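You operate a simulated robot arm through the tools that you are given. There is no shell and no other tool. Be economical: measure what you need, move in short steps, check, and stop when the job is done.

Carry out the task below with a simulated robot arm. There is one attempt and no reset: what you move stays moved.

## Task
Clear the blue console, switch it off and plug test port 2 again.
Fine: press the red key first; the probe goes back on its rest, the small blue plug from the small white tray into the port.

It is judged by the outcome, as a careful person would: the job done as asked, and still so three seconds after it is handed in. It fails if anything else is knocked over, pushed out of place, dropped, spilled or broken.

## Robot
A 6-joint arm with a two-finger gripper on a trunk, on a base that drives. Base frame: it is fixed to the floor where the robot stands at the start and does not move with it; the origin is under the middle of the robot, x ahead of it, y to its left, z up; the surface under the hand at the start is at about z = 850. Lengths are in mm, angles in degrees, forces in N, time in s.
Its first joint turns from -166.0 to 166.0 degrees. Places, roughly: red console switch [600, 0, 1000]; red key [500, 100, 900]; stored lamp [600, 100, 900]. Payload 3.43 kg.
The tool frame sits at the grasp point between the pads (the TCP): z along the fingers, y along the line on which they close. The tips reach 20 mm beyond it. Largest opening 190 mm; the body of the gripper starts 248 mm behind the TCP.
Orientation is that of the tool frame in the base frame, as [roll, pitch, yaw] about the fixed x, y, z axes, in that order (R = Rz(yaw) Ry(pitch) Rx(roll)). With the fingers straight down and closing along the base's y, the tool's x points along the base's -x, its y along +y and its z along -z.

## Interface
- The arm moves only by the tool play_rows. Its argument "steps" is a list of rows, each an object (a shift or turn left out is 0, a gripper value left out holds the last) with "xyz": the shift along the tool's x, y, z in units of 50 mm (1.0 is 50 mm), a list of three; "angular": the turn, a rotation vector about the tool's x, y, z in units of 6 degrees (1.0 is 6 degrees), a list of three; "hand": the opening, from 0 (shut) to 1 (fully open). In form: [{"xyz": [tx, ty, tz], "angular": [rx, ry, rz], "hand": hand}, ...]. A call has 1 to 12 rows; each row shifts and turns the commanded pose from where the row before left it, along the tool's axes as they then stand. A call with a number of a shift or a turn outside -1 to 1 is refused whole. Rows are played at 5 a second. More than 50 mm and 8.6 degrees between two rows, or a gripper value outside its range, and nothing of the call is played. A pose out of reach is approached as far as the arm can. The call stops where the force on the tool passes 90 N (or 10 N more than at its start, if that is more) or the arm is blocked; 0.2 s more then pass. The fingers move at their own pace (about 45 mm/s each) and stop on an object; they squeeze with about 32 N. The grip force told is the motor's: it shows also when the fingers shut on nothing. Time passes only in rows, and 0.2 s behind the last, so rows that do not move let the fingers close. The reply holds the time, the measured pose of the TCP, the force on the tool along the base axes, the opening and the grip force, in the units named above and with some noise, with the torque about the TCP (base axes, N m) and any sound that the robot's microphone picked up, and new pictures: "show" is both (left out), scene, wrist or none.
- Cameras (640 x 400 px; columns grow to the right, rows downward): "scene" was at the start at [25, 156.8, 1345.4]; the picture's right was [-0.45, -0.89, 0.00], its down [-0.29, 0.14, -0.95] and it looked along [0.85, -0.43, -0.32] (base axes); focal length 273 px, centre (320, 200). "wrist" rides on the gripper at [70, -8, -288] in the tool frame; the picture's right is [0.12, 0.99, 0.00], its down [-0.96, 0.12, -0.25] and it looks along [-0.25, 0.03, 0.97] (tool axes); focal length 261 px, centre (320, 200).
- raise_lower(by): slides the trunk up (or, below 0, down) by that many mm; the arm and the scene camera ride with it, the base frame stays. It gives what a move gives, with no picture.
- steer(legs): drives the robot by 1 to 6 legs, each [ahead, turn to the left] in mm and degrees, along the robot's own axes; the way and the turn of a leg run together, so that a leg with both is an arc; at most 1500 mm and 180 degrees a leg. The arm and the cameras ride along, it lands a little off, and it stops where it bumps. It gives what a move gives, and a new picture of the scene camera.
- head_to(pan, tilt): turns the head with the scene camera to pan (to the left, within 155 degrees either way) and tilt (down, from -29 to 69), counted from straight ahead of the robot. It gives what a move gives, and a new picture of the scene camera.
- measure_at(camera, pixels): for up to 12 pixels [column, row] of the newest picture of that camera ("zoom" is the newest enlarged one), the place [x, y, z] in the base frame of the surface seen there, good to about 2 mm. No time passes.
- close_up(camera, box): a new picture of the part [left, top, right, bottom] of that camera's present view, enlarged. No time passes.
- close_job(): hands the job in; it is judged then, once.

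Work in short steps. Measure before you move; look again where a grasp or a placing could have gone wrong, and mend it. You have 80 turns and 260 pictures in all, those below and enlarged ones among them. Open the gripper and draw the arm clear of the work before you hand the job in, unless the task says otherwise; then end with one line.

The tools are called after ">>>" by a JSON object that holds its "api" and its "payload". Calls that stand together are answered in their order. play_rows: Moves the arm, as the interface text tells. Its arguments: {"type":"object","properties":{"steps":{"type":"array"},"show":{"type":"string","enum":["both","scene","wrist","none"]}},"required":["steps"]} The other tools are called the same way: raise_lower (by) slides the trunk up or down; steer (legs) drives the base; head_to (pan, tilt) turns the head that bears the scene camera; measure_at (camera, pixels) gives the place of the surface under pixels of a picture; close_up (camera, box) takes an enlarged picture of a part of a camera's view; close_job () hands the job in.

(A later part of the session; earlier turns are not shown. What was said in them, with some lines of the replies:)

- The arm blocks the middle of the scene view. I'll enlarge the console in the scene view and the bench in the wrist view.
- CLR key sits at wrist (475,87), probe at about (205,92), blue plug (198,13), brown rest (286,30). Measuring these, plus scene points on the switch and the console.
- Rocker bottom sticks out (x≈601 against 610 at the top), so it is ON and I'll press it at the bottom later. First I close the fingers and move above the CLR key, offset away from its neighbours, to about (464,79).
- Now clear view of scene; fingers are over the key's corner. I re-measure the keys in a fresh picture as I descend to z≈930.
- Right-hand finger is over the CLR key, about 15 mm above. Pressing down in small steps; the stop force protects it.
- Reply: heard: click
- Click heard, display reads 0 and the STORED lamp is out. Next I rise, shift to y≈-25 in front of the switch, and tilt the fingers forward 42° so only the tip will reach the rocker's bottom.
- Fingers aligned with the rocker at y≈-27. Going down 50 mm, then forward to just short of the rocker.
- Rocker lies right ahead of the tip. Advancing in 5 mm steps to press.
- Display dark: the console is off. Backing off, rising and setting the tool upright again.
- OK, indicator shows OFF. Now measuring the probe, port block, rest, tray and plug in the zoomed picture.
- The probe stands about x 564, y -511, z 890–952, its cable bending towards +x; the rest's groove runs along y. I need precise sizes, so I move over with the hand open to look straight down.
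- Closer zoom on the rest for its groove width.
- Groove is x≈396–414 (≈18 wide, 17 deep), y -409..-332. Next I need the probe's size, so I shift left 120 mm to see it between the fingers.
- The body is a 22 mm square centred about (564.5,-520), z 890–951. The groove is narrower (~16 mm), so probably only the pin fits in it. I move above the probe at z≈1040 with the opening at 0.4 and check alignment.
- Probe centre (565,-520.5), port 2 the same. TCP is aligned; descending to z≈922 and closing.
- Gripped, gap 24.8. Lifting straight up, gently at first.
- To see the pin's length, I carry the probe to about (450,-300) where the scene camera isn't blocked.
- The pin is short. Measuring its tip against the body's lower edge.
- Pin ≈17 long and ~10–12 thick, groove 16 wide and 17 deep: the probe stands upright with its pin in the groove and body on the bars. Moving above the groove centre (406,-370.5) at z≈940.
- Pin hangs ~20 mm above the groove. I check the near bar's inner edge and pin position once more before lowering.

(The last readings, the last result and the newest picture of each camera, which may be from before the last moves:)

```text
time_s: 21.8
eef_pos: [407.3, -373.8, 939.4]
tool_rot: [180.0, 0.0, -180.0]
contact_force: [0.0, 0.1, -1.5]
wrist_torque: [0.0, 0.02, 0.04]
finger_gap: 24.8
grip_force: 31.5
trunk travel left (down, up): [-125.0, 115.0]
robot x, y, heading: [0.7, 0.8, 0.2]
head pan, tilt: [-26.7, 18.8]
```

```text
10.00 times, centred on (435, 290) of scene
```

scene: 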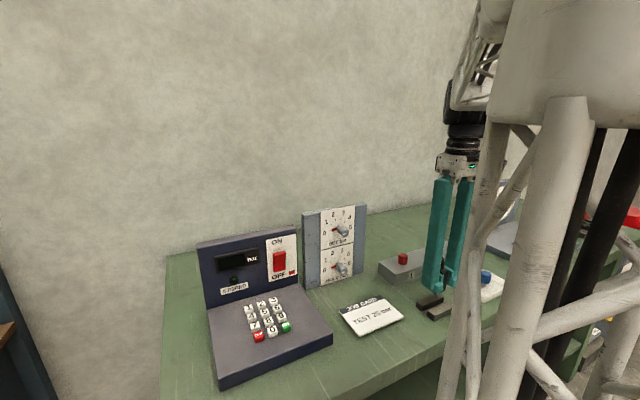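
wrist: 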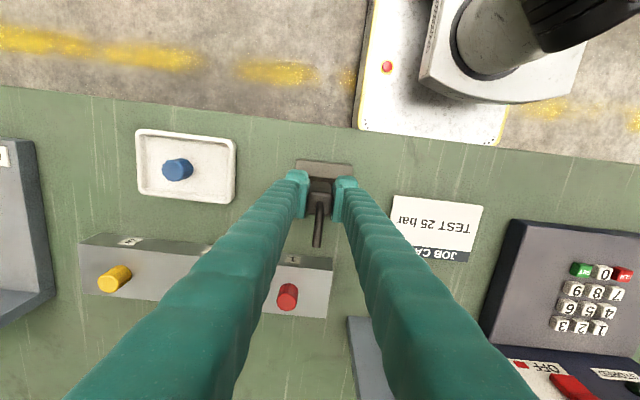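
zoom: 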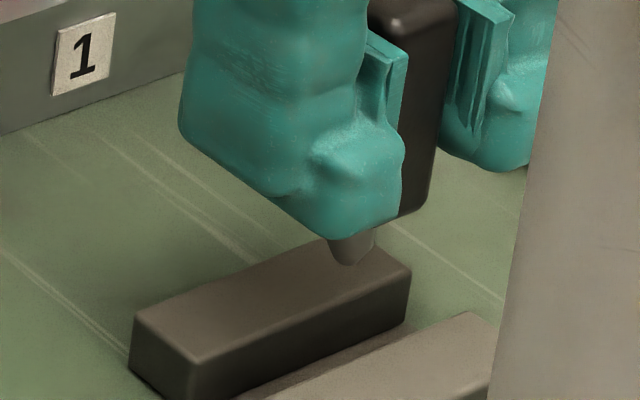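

Probe centre ≈407, groove centre ≈406: good. Lowering the pin into the groove with small final steps.

>>> {"api": "play_rows", "payload": {"steps": [{"xyz": [0.02, 0.05, 0.2]}, {"xyz": [0, 0, 0.2]}, {"xyz": [0, 0, 0.16]}, {"xyz": [0, 0, 0.06]}, {"xyz": [0, 0, 0.04]}, {"xyz": [0, 0, 0.03]}, {}]}}

>>> {"api": "close_up", "payload": {"camera": "scene", "box": [405, 250, 465, 320]}}

```text
time_s: 23.4
eef_pos: [405.0, -370.7, 906.7]
tool_rot: [-180.0, 0.1, -179.9]
contact_force: [-1.2, 0.4, -0.5]
wrist_torque: [0.0, 0.05, -0.01]
finger_gap: 24.5
grip_force: 32.0
trunk travel left (down, up): [-125.0, 115.0]
robot x, y, heading: [3.3, 2.5, 0.3]
head pan, tilt: [-26.7, 18.8]
```

scene: 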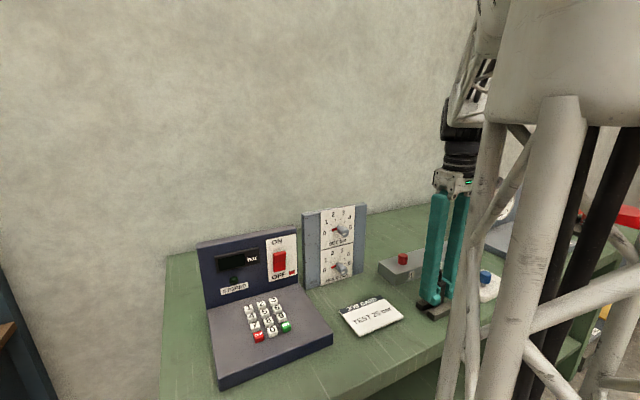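
wrist: 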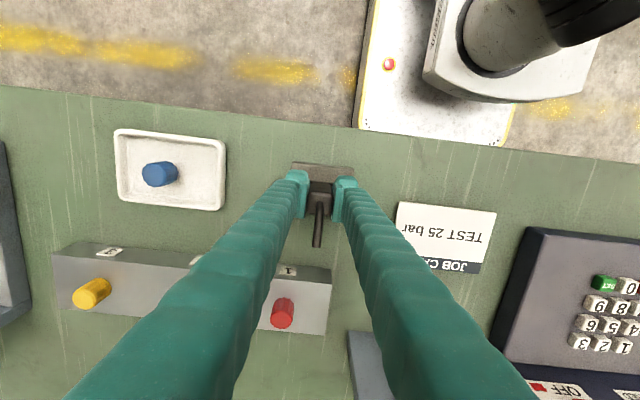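

```text
5.71 times, centred on (435, 285) of scene
```

zoom: 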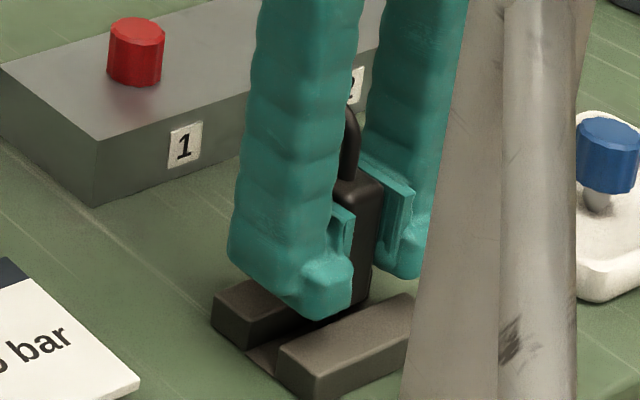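

No contact yet; the last few millimetres in 1.5 mm steps.

>>> {"api": "play_rows", "payload": {"steps": [{"xyz": [0, 0, 0.03]}, {"xyz": [0, 0, 0.03]}, {}], "show": "none"}}

```text
time_s: 24.2
eef_pos: [406.2, -370.8, 902.6]
tool_rot: [180.0, -0.1, 180.0]
contact_force: [-2.8, 0.0, -0.3]
wrist_torque: [-0.02, 0.08, 0.01]
finger_gap: 24.8
grip_force: 31.9
trunk travel left (down, up): [-125.0, 115.0]
robot x, y, heading: [0.1, -1.7, 0.1]
head pan, tilt: [-26.7, 18.8]
```

>>> {"api": "play_rows", "payload": {"steps": [{"xyz": [0, 0, 0.02]}, {"xyz": [0, 0, 0.02]}, {}], "show": "none"}}

>>> {"api": "close_up", "payload": {"camera": "scene", "box": [415, 270, 455, 320]}}

>>> {"api": "close_up", "payload": {"camera": "wrist", "box": [270, 150, 370, 220]}}

```text
time_s: 25.0
eef_pos: [406.6, -370.6, 900.7]
tool_rot: [-179.9, 0.0, 180.0]
contact_force: [-5.1, -0.9, -0.1]
wrist_torque: [-0.01, 0.13, -0.01]
finger_gap: 25.0
grip_force: 31.6
trunk travel left (down, up): [-125.0, 115.0]
robot x, y, heading: [-0.4, 0.0, 0.1]
head pan, tilt: [-26.7, 18.8]
```

```text
8.00 times, centred on (435, 295) of scene
```

zoom: 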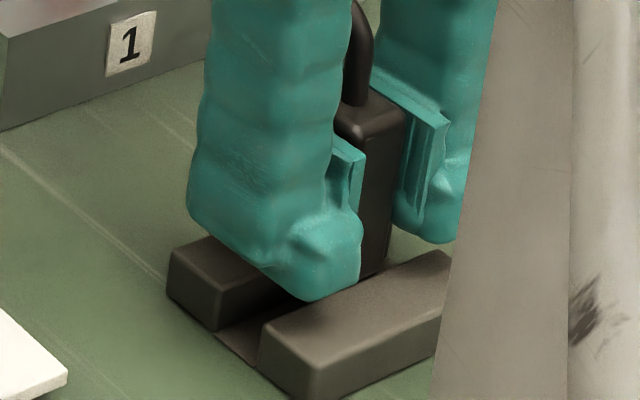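

```text
5.71 times, centred on (320, 185) of wrist
```

zoom: 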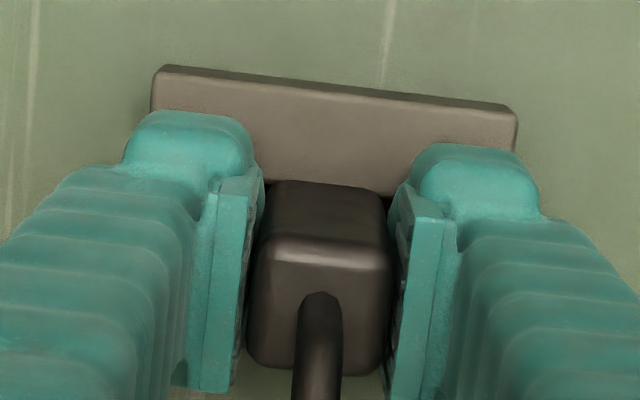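

A growing -5 N sideways force suggests the pin leans on the far bar's side. I measure where the body actually is against the bars.

>>> {"api": "measure_at", "payload": {"camera": "zoom", "pixels": [[320, 245], [260, 235], [390, 235], [320, 195], [330, 175], [180, 75], [505, 110], [290, 172]]}}

>>> {"api": "close_up", "payload": {"camera": "scene", "box": [425, 270, 455, 310]}}

```text
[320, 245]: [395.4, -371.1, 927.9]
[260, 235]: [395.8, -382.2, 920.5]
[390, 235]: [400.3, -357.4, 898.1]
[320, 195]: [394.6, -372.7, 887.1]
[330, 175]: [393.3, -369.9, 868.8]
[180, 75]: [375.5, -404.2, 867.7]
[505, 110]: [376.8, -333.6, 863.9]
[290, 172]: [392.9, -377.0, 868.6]
```

```text
10.00 times, centred on (440, 290) of scene
```

zoom: 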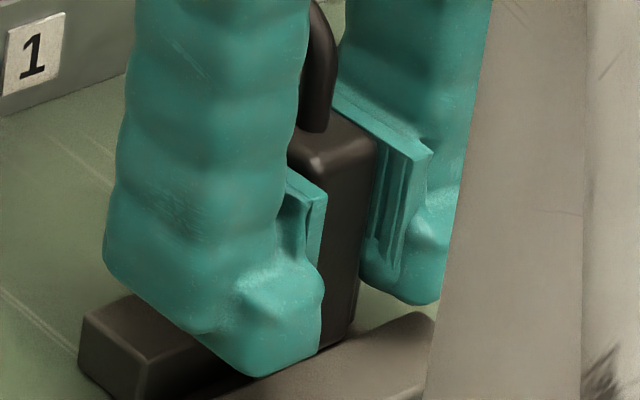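

Probe centre ≈407.5, slightly toward the far bar (groove centre ≈405.8). I nudge 2 mm toward the robot and read the force.

>>> {"api": "play_rows", "payload": {"steps": [{"xyz": [0, 0, -0.04]}, {"xyz": [0.04, 0, 0]}, {}, {}], "show": "none"}}

```text
time_s: 26.0
eef_pos: [404.9, -369.5, 902.6]
tool_rot: [-180.0, 0.0, 179.9]
contact_force: [-0.1, 0.7, -1.4]
wrist_torque: [0.01, 0.0, 0.02]
finger_gap: 24.6
grip_force: 32.1
trunk travel left (down, up): [-125.0, 115.0]
robot x, y, heading: [-0.3, 1.8, -0.2]
head pan, tilt: [-26.7, 18.8]
```

Side force is gone and weight is fully carried again. Lowering in 1 mm steps to the seat.

>>> {"api": "play_rows", "payload": {"steps": [{"xyz": [0, 0, 0.02]}, {"xyz": [0, 0, 0.02]}, {"xyz": [0, 0, 0.02]}, {}], "show": "none"}}

```text
time_s: 27.0
eef_pos: [405.1, -369.7, 901.7]
tool_rot: [-179.9, 0.1, 179.9]
contact_force: [-5.2, -1.0, 23.5]
wrist_torque: [-0.03, 0.2, 0.02]
finger_gap: 24.8
grip_force: 32.0
trunk travel left (down, up): [-125.0, 115.0]
robot x, y, heading: [-1.4, 0.5, -0.1]
head pan, tilt: [-26.7, 18.8]
```

Seated: 23 N upward at z≈901. I relieve about 1 mm, then open slowly.

>>> {"api": "play_rows", "payload": {"steps": [{"xyz": [0, 0, -0.015]}, {}, {"hand": 0.2}, {}, {}]}}

>>> {"api": "close_up", "payload": {"camera": "scene", "box": [405, 250, 465, 320]}}

```text
time_s: 28.2
eef_pos: [404.3, -370.1, 899.4]
tool_rot: [-179.9, 0.0, -180.0]
contact_force: [-0.5, 0.0, 0.4]
wrist_torque: [-0.01, -0.02, 0.03]
finger_gap: 38.1
grip_force: 0.0
trunk travel left (down, up): [-125.0, 115.0]
robot x, y, heading: [0.8, -0.5, 0.0]
head pan, tilt: [-26.7, 18.8]
```

scene: 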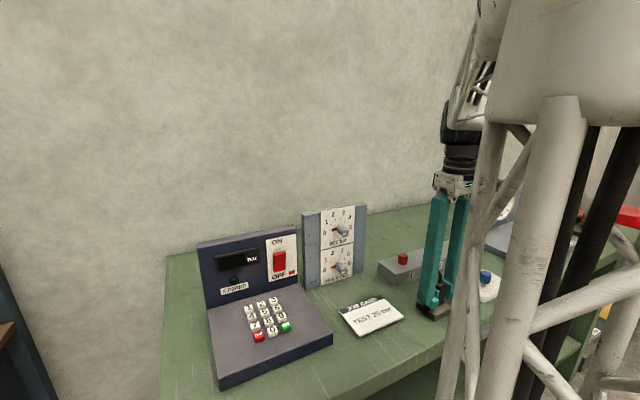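
wrist: 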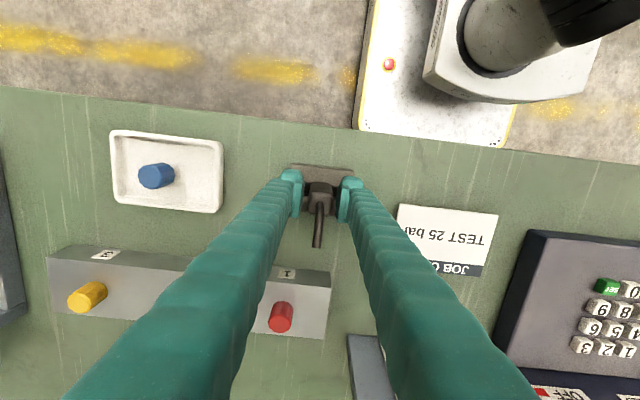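

```text
5.71 times, centred on (435, 285) of scene
```

zoom: 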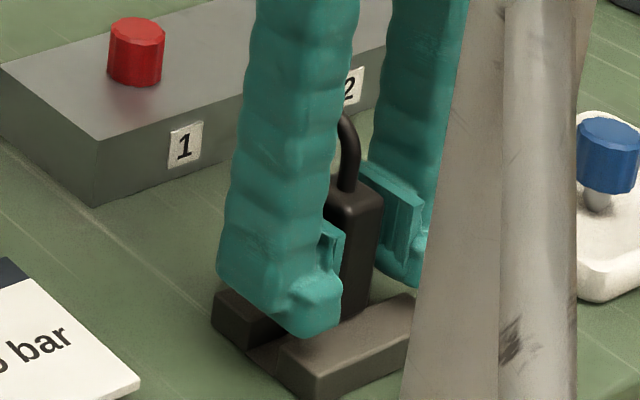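

The probe stands upright on its rest. Rising straight up to check it.

>>> {"api": "play_rows", "payload": {"steps": [{"xyz": [0, 0, -0.2], "hand": 0.3}, {"xyz": [0, 0, -0.8]}, {"xyz": [0, 0, -0.9]}, {"xyz": [0, 0, -0.9]}, {"xyz": [0, 0, -0.5]}]}}

>>> {"api": "close_up", "payload": {"camera": "scene", "box": [405, 250, 465, 320]}}

>>> {"api": "close_up", "payload": {"camera": "wrist", "box": [200, 110, 370, 220]}}

```text
time_s: 29.4
eef_pos: [405.3, -368.4, 1065.6]
tool_rot: [-180.0, -0.1, -180.0]
contact_force: [-0.3, 0.5, -0.2]
wrist_torque: [0.02, 0.01, 0.02]
finger_gap: 56.8
grip_force: 0.1
trunk travel left (down, up): [-125.0, 115.0]
robot x, y, heading: [2.2, 1.6, -0.2]
head pan, tilt: [-26.7, 18.8]
```

scene: 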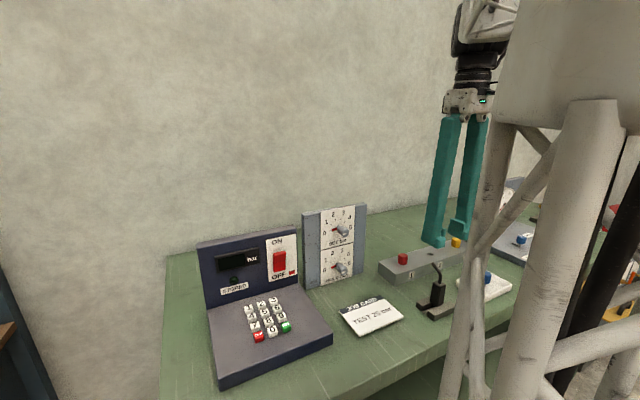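
wrist: 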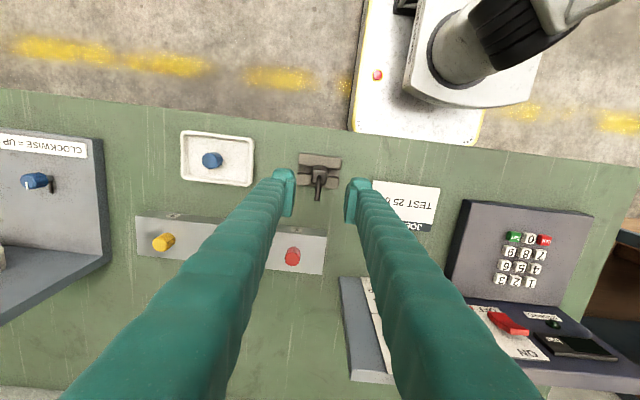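

```text
5.71 times, centred on (435, 285) of scene
```

zoom: 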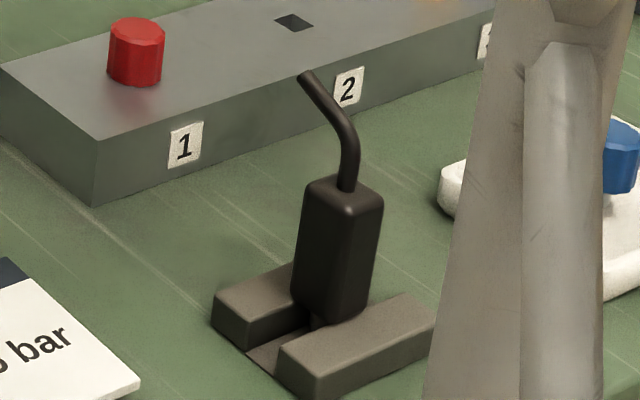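

```text
3.64 times, centred on (285, 165) of wrist
```

zoom: 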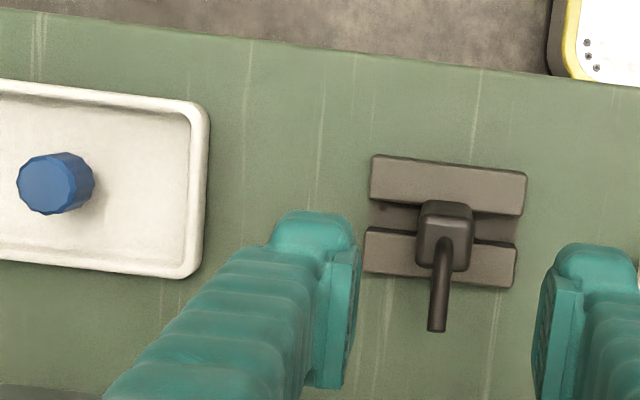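

Checking that the probe stands true: measuring its front face at top and bottom.

>>> {"api": "close_up", "payload": {"camera": "scene", "box": [415, 260, 455, 320]}}

```text
6.67 times, centred on (435, 290) of scene
```

zoom: 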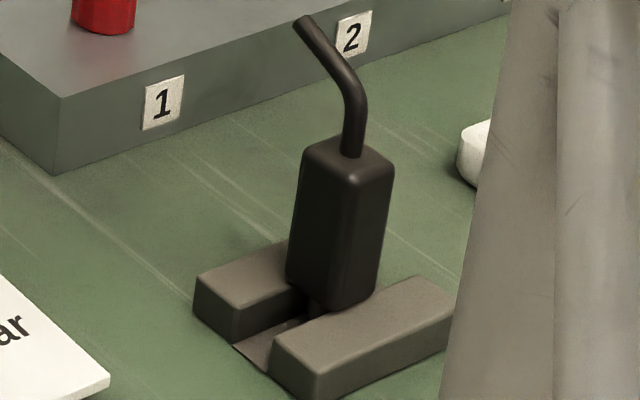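

>>> {"api": "measure_at", "payload": {"camera": "zoom", "pixels": [[350, 180], [340, 290], [325, 170], [315, 280], [385, 180], [370, 285], [345, 155], [310, 152], [388, 168], [352, 172]]}}

```text
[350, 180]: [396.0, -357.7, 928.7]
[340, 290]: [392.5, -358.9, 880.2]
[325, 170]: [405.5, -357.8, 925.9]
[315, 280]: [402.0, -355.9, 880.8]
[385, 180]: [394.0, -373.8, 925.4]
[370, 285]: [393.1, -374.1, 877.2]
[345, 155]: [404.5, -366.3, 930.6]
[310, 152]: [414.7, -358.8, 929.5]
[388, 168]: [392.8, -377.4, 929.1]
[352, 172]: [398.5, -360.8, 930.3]
```

Upright and seated. Now moving above the blue plug at about (405,-557).

>>> {"api": "play_rows", "payload": {"steps": [{"xyz": [0, -0.94, 0]}, {"xyz": [0, -0.94, 0]}, {"xyz": [0, -0.94, 0]}, {"xyz": [0, -0.94, 0]}, {"xyz": [0, 0, 0.8]}, {}], "show": "wrist"}}

>>> {"api": "close_up", "payload": {"camera": "wrist", "box": [270, 130, 370, 200]}}

```text
time_s: 30.8
eef_pos: [405.9, -558.1, 1025.2]
tool_rot: [-179.9, -0.1, 180.0]
contact_force: [-0.2, -0.5, 0.6]
wrist_torque: [0.03, 0.02, 0.01]
finger_gap: 56.8
grip_force: 0.0
trunk travel left (down, up): [-125.0, 115.0]
robot x, y, heading: [-1.7, -3.5, -0.1]
head pan, tilt: [-26.7, 18.8]
```

wrist: 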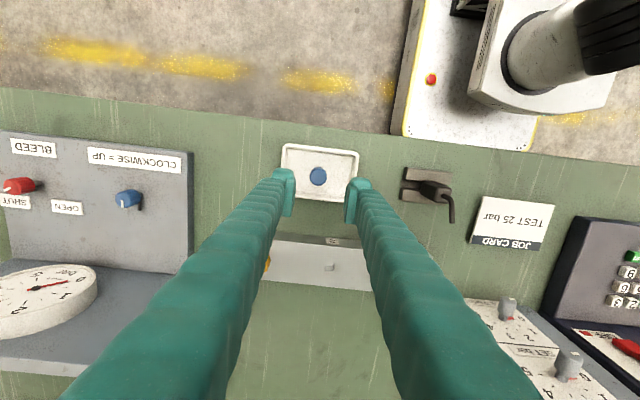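

```text
5.71 times, centred on (320, 165) of wrist
```

zoom: 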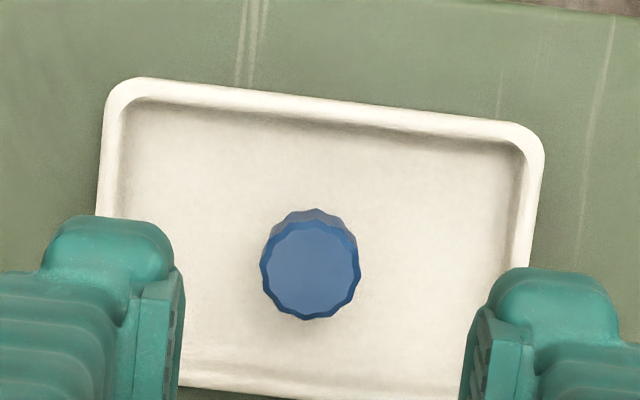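

>>> {"api": "measure_at", "payload": {"camera": "zoom", "pixels": [[267, 268], [355, 272], [312, 228], [308, 312], [311, 270], [315, 216], [200, 200], [310, 350]]}}

>>> {"api": "close_up", "payload": {"camera": "scene", "box": [440, 230, 540, 310]}}

```text
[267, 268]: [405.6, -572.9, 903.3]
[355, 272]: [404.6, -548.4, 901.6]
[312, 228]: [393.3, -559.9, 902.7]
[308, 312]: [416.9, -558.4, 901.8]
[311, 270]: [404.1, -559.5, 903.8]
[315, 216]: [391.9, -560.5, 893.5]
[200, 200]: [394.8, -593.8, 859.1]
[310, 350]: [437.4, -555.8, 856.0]
```

```text
5.00 times, centred on (490, 270) of scene
```

zoom: 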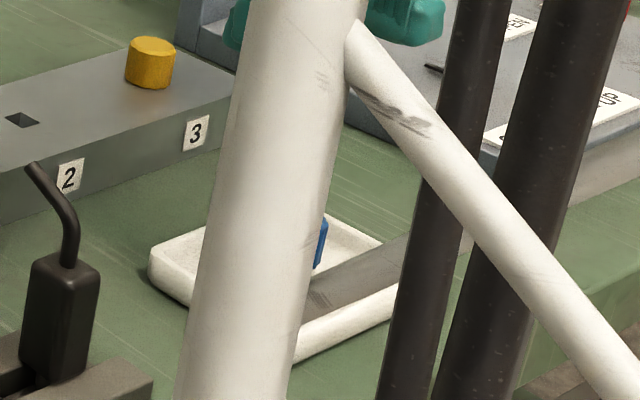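

Cap centre (405,-560.5), Ø27, top 902.5. Shift 2 mm and descend to z≈899, then close.

>>> {"api": "play_rows", "payload": {"steps": [{"xyz": [0.01, -0.045, 0.85]}, {"xyz": [0, 0, 0.85]}, {"xyz": [0, 0, 0.8]}, {}, {"hand": 0}, {}, {}, {}], "show": "wrist"}}

>>> {"api": "close_up", "payload": {"camera": "wrist", "box": [270, 150, 370, 220]}}

```text
time_s: 32.6
eef_pos: [406.5, -561.1, 899.2]
tool_rot: [180.0, 0.0, -179.9]
contact_force: [-1.4, -0.3, -0.1]
wrist_torque: [-0.01, -0.01, -0.01]
finger_gap: 24.2
grip_force: 32.2
trunk travel left (down, up): [-125.0, 115.0]
robot x, y, heading: [3.3, -0.8, 0.2]
head pan, tilt: [-26.7, 18.8]
```

wrist: 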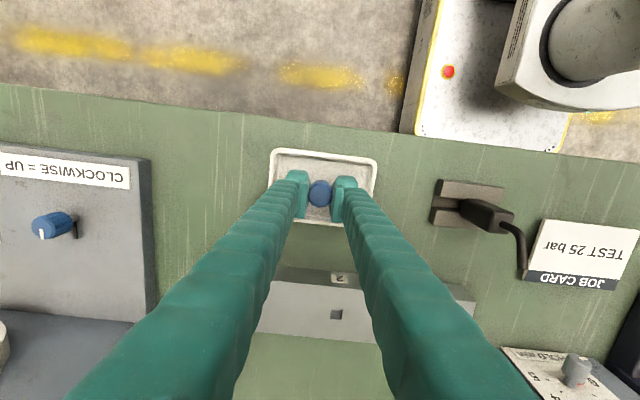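

```text
5.71 times, centred on (320, 185) of wrist
```

zoom: 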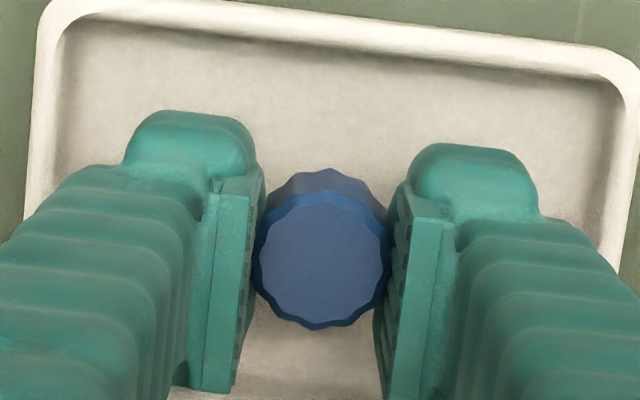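

Gripped at 24 mm. Lifting and carrying to about (500,-330) at z≈1055 to inspect the pin's shape and orientation.

>>> {"api": "play_rows", "payload": {"steps": [{"xyz": [0, 0, -0.3]}, {"xyz": [0, 0, -0.95]}, {"xyz": [0, 0, -0.95]}, {"xyz": [0, 0, -0.95]}, {"xyz": [-0.313, 0.77, 0]}, {"xyz": [-0.313, 0.77, 0]}, {"xyz": [-0.313, 0.77, 0]}, {"xyz": [-0.313, 0.77, 0]}, {"xyz": [-0.313, 0.77, 0]}, {"xyz": [-0.313, 0.77, 0]}], "show": "scene"}}

>>> {"api": "close_up", "payload": {"camera": "scene", "box": [390, 200, 470, 290]}}

```text
time_s: 34.8
eef_pos: [496.6, -329.9, 1055.5]
tool_rot: [-179.9, 0.1, -180.0]
contact_force: [0.1, 0.4, -1.1]
wrist_torque: [0.12, -0.03, -0.02]
finger_gap: 24.0
grip_force: 31.9
trunk travel left (down, up): [-125.0, 115.0]
robot x, y, heading: [0.8, 0.3, -0.0]
head pan, tilt: [-26.7, 18.8]
```

scene: 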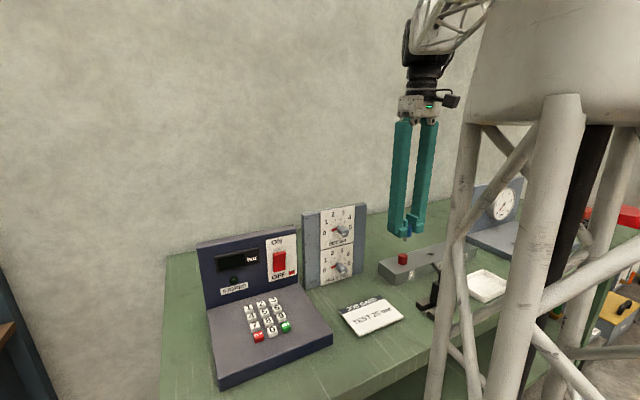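

```text
4.44 times, centred on (430, 245) of scene
```

zoom: 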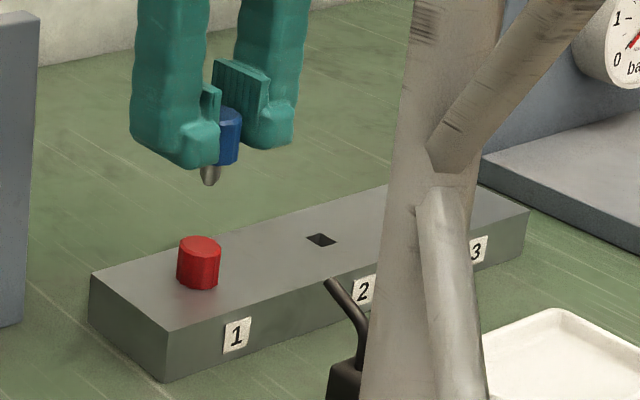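

>>> {"api": "close_up", "payload": {"camera": "scene", "box": [405, 225, 430, 245]}}

>>> {"api": "close_up", "payload": {"camera": "scene", "box": [420, 235, 440, 255]}}

```text
16.00 times, centred on (418, 235) of scene
```

zoom: 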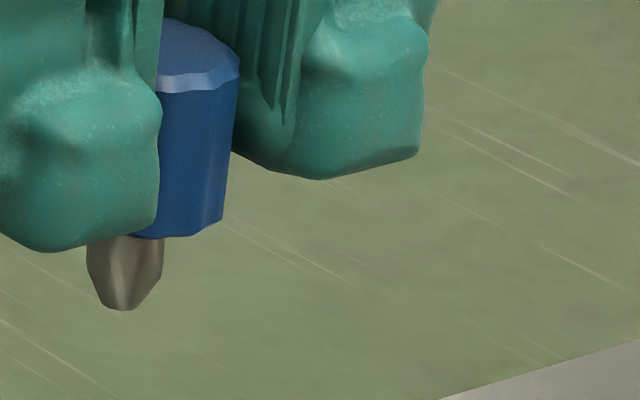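

```text
16.00 times, centred on (430, 245) of scene
```

zoom: 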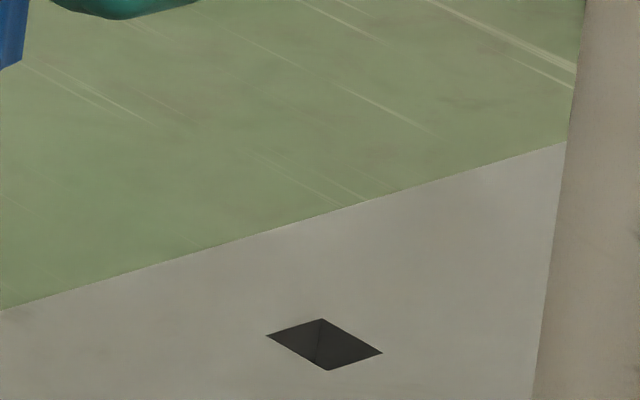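

The pin is ≈12 mm, faceted and tapered, ~17 long. Measuring the square hole's corners.

>>> {"api": "measure_at", "payload": {"camera": "zoom", "pixels": [[262, 337], [386, 353], [322, 315], [328, 374], [272, 336], [376, 352]]}}

```text
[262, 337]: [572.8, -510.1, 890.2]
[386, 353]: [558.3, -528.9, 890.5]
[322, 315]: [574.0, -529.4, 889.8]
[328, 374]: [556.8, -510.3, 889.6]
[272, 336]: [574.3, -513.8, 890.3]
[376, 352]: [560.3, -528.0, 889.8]
```

Hole centre ≈(565.4,-519.8). Carrying the plug above port 2 at z≈960 and checking offset in the wrist view.

>>> {"api": "play_rows", "payload": {"steps": [{"xyz": [-0.276, -0.76, 0]}, {"xyz": [-0.276, -0.76, 0]}, {"xyz": [-0.276, -0.76, 0]}, {"xyz": [-0.276, -0.76, 0]}, {"xyz": [-0.276, -0.76, 0]}, {"xyz": [0, 0, 0.9]}, {"xyz": [0, 0, 0.9]}, {}], "show": "wrist"}}

>>> {"api": "close_up", "payload": {"camera": "wrist", "box": [270, 150, 370, 220]}}

```text
time_s: 36.6
eef_pos: [568.1, -520.3, 969.4]
tool_rot: [-180.0, -0.1, 180.0]
contact_force: [0.1, -0.1, 0.3]
wrist_torque: [0.02, -0.02, 0.0]
finger_gap: 24.1
grip_force: 31.7
trunk travel left (down, up): [-125.0, 115.0]
robot x, y, heading: [1.9, 0.4, -0.0]
head pan, tilt: [-26.7, 18.8]
```

wrist: 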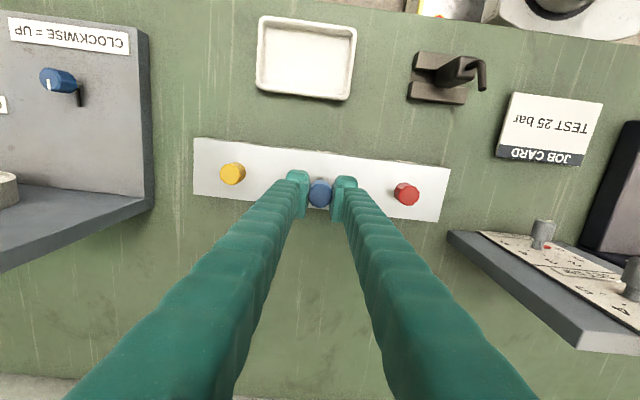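

```text
5.71 times, centred on (320, 185) of wrist
```

zoom: 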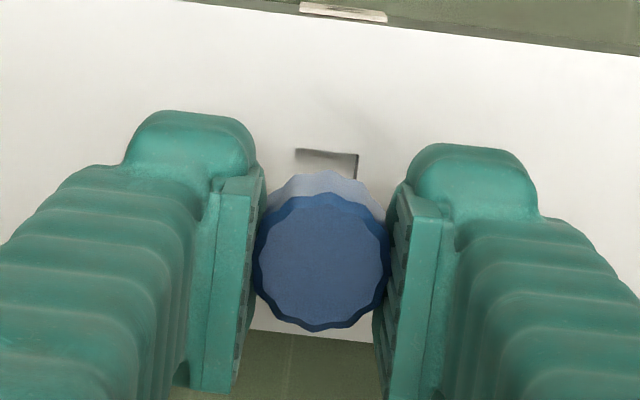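

>>> {"api": "measure_at", "payload": {"camera": "zoom", "pixels": [[325, 200], [318, 322], [262, 262], [384, 266], [322, 262], [297, 146], [358, 152], [357, 175], [298, 172]]}}

```text
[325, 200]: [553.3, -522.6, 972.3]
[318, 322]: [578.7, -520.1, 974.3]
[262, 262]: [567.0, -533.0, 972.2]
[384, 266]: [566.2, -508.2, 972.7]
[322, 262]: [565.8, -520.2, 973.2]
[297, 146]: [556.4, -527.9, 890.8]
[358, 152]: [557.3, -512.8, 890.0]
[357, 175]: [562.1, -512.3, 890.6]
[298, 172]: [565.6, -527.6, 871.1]
```

Cap centre ≈(566,-520.6), hole centre ≈(565,-520.3). Correcting 1 mm and lowering until just above the hole, then in small steps.

>>> {"api": "play_rows", "payload": {"steps": [{"xyz": [0.02, 0, 0.3]}, {"xyz": [0, 0, 0.36]}, {"xyz": [0, 0, 0.06]}, {"xyz": [0, 0, 0.06]}, {"xyz": [0, 0, 0.06]}, {}], "show": "wrist"}}

>>> {"api": "close_up", "payload": {"camera": "wrist", "box": [270, 150, 370, 220]}}

```text
time_s: 38.0
eef_pos: [566.8, -519.7, 926.2]
tool_rot: [-180.0, 0.1, -180.0]
contact_force: [0.6, 0.3, -0.4]
wrist_torque: [0.02, 0.02, -0.02]
finger_gap: 23.8
grip_force: 32.0
trunk travel left (down, up): [-125.0, 115.0]
robot x, y, heading: [-2.6, 2.2, -0.3]
head pan, tilt: [-26.7, 18.8]
```

wrist: 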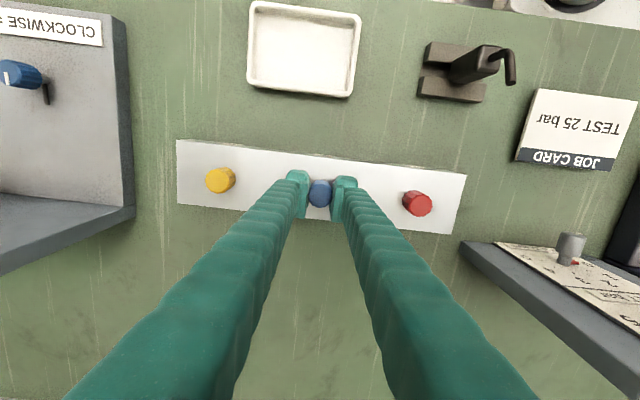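

```text
5.71 times, centred on (320, 185) of wrist
```

zoom: 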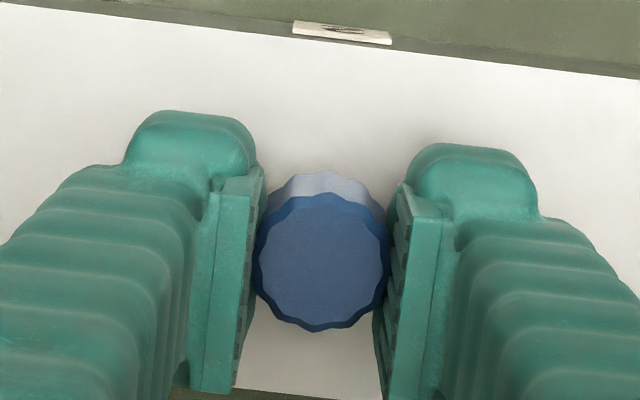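

Pin tip should be ~6 mm into the hole with no force. Continuing down in 2 mm steps.

>>> {"api": "play_rows", "payload": {"steps": [{"xyz": [0, 0, 0.05]}, {"xyz": [0, 0, 0.05]}, {"xyz": [0, 0, 0.05]}, {"xyz": [0, 0, 0.03]}, {}], "show": "none"}}

```text
time_s: 39.2
eef_pos: [566.3, -518.4, 918.2]
tool_rot: [-179.9, 0.0, 180.0]
contact_force: [-0.6, -0.2, -0.4]
wrist_torque: [0.0, 0.0, -0.01]
finger_gap: 24.1
grip_force: 32.3
trunk travel left (down, up): [-125.0, 115.0]
robot x, y, heading: [0.3, -4.4, 0.2]
head pan, tilt: [-26.7, 18.8]
```

>>> {"api": "play_rows", "payload": {"steps": [{"xyz": [0, 0, 0.03]}, {"xyz": [0, 0, 0.02]}, {"xyz": [0, 0, 0.02]}, {}], "show": "none"}}

```text
time_s: 40.2
eef_pos: [565.3, -519.8, 915.3]
tool_rot: [-179.9, 0.1, 180.0]
contact_force: [0.6, -1.1, 20.2]
wrist_torque: [-0.02, 0.12, -0.01]
finger_gap: 23.9
grip_force: 31.9
trunk travel left (down, up): [-125.0, 115.0]
robot x, y, heading: [0.3, 3.5, -0.1]
head pan, tilt: [-26.7, 18.8]
```

Seated at the expected height with 20 N. Releasing and rising.

>>> {"api": "play_rows", "payload": {"steps": [{"hand": 0.25}, {}, {}, {"xyz": [0, 0, -0.3]}, {"xyz": [0, 0, -0.9]}, {"xyz": [0, 0, -0.9]}, {"xyz": [0, 0, -0.9]}], "show": "wrist"}}

>>> {"api": "close_up", "payload": {"camera": "wrist", "box": [210, 120, 430, 240]}}

```text
time_s: 41.8
eef_pos: [565.6, -519.8, 1062.1]
tool_rot: [-179.9, 0.0, 179.9]
contact_force: [0.2, 0.6, -0.5]
wrist_torque: [0.02, 0.06, 0.0]
finger_gap: 47.3
grip_force: 0.0
trunk travel left (down, up): [-125.0, 115.0]
robot x, y, heading: [-1.7, -1.1, 0.0]
head pan, tilt: [-26.7, 18.8]
```

wrist: 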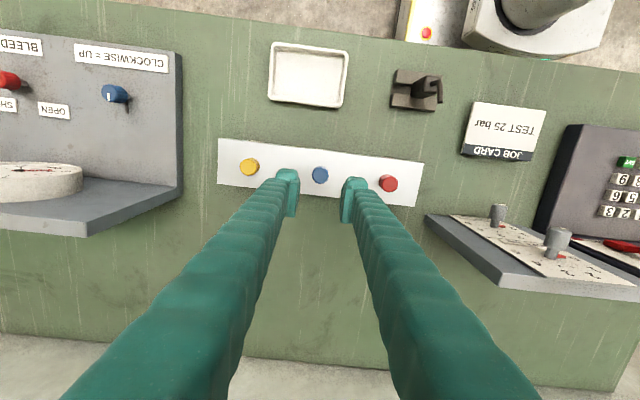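

```text
2.91 times, centred on (320, 180) of wrist
```

zoom: 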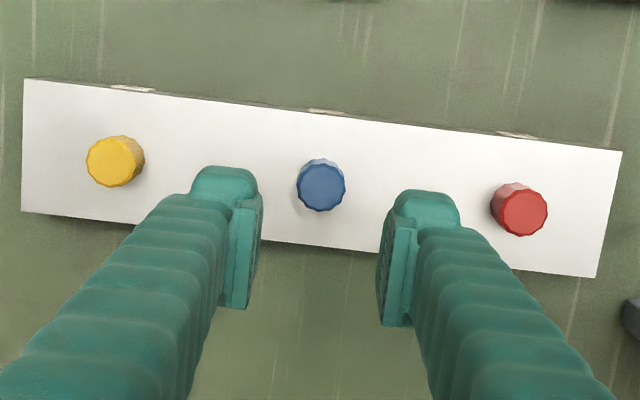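

The plug sits in port 2. Checking its top height, then drawing the arm away toward the start pose for a final clear look.

>>> {"api": "measure_at", "payload": {"camera": "zoom", "pixels": [[320, 188], [520, 212], [112, 162]]}}

>>> {"api": "play_rows", "payload": {"steps": [{"xyz": [0, 0, -0.95], "hand": 1}, {"xyz": [0, 0, -0.95]}, {"xyz": [0, 0, -0.95]}, {"xyz": [0, 0.95, 0]}, {"xyz": [0, 0.95, 0]}, {"xyz": [0, 0.95, 0]}, {"xyz": [0, 0.95, 0]}, {"xyz": [0, 0.95, 0]}, {"xyz": [0, 0.95, 0]}, {"xyz": [0, 0.95, 0]}, {"xyz": [0, 0.95, 0]}, {"xyz": [0, 0.95, 0]}]}}

>>> {"api": "close_up", "payload": {"camera": "scene", "box": [370, 200, 530, 330]}}

>>> {"api": "close_up", "payload": {"camera": "scene", "box": [190, 220, 370, 350]}}

```text
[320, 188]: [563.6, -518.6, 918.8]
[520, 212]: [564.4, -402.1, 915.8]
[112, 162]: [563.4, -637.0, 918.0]
```

```text
time_s: 44.4
eef_pos: [567.3, -93.1, 1207.8]
tool_rot: [-179.9, 0.0, -180.0]
contact_force: [0.0, -0.9, 0.3]
wrist_torque: [0.13, 0.0, -0.02]
finger_gap: 190.1
grip_force: 0.0
trunk travel left (down, up): [-125.0, 115.0]
robot x, y, heading: [0.4, -1.5, -0.1]
head pan, tilt: [-26.7, 18.8]
```

scene: 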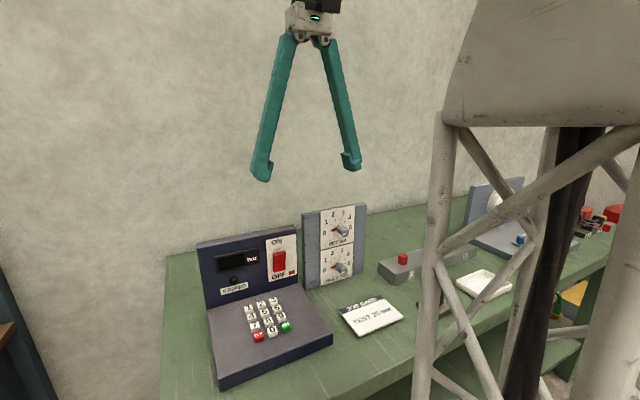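
wrist: 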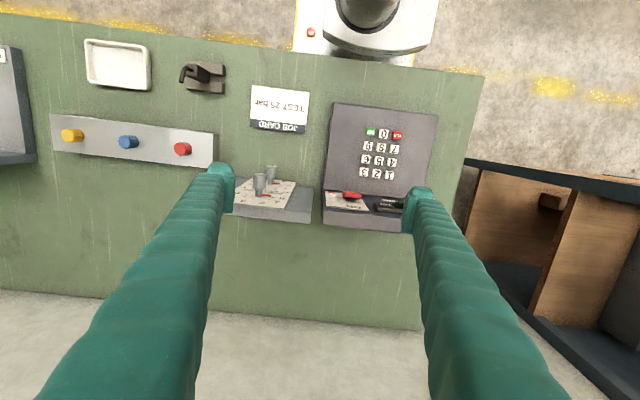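

```text
3.08 times, centred on (450, 265) of scene
```

zoom: 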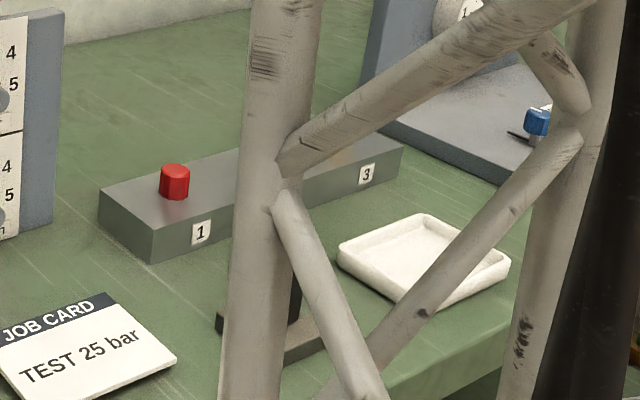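

```text
3.08 times, centred on (280, 285) of scene
```

zoom: 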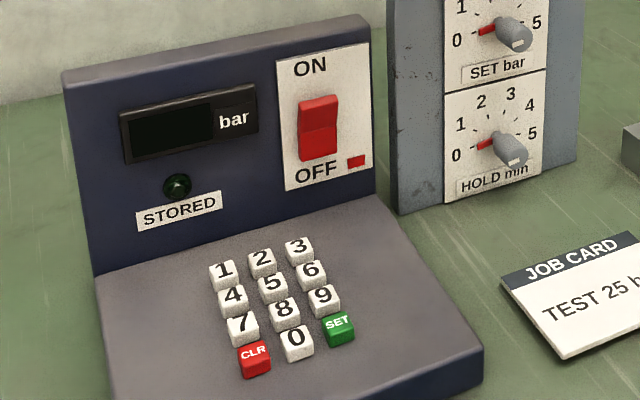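

The console is dark and switched OFF. The blue plug is level with its neighbours (≈918), the probe stands on its rest, the tray is empty and the arm is clear. Handing in.

>>> {"api": "close_job", "payload": {}}

```text
The job is handed in.
```

The console is cleared with the red key and switched off, the probe is standing upright on its rest with its pin in the groove, the blue plug is seated in port 2, and the arm is clear with the gripper open.
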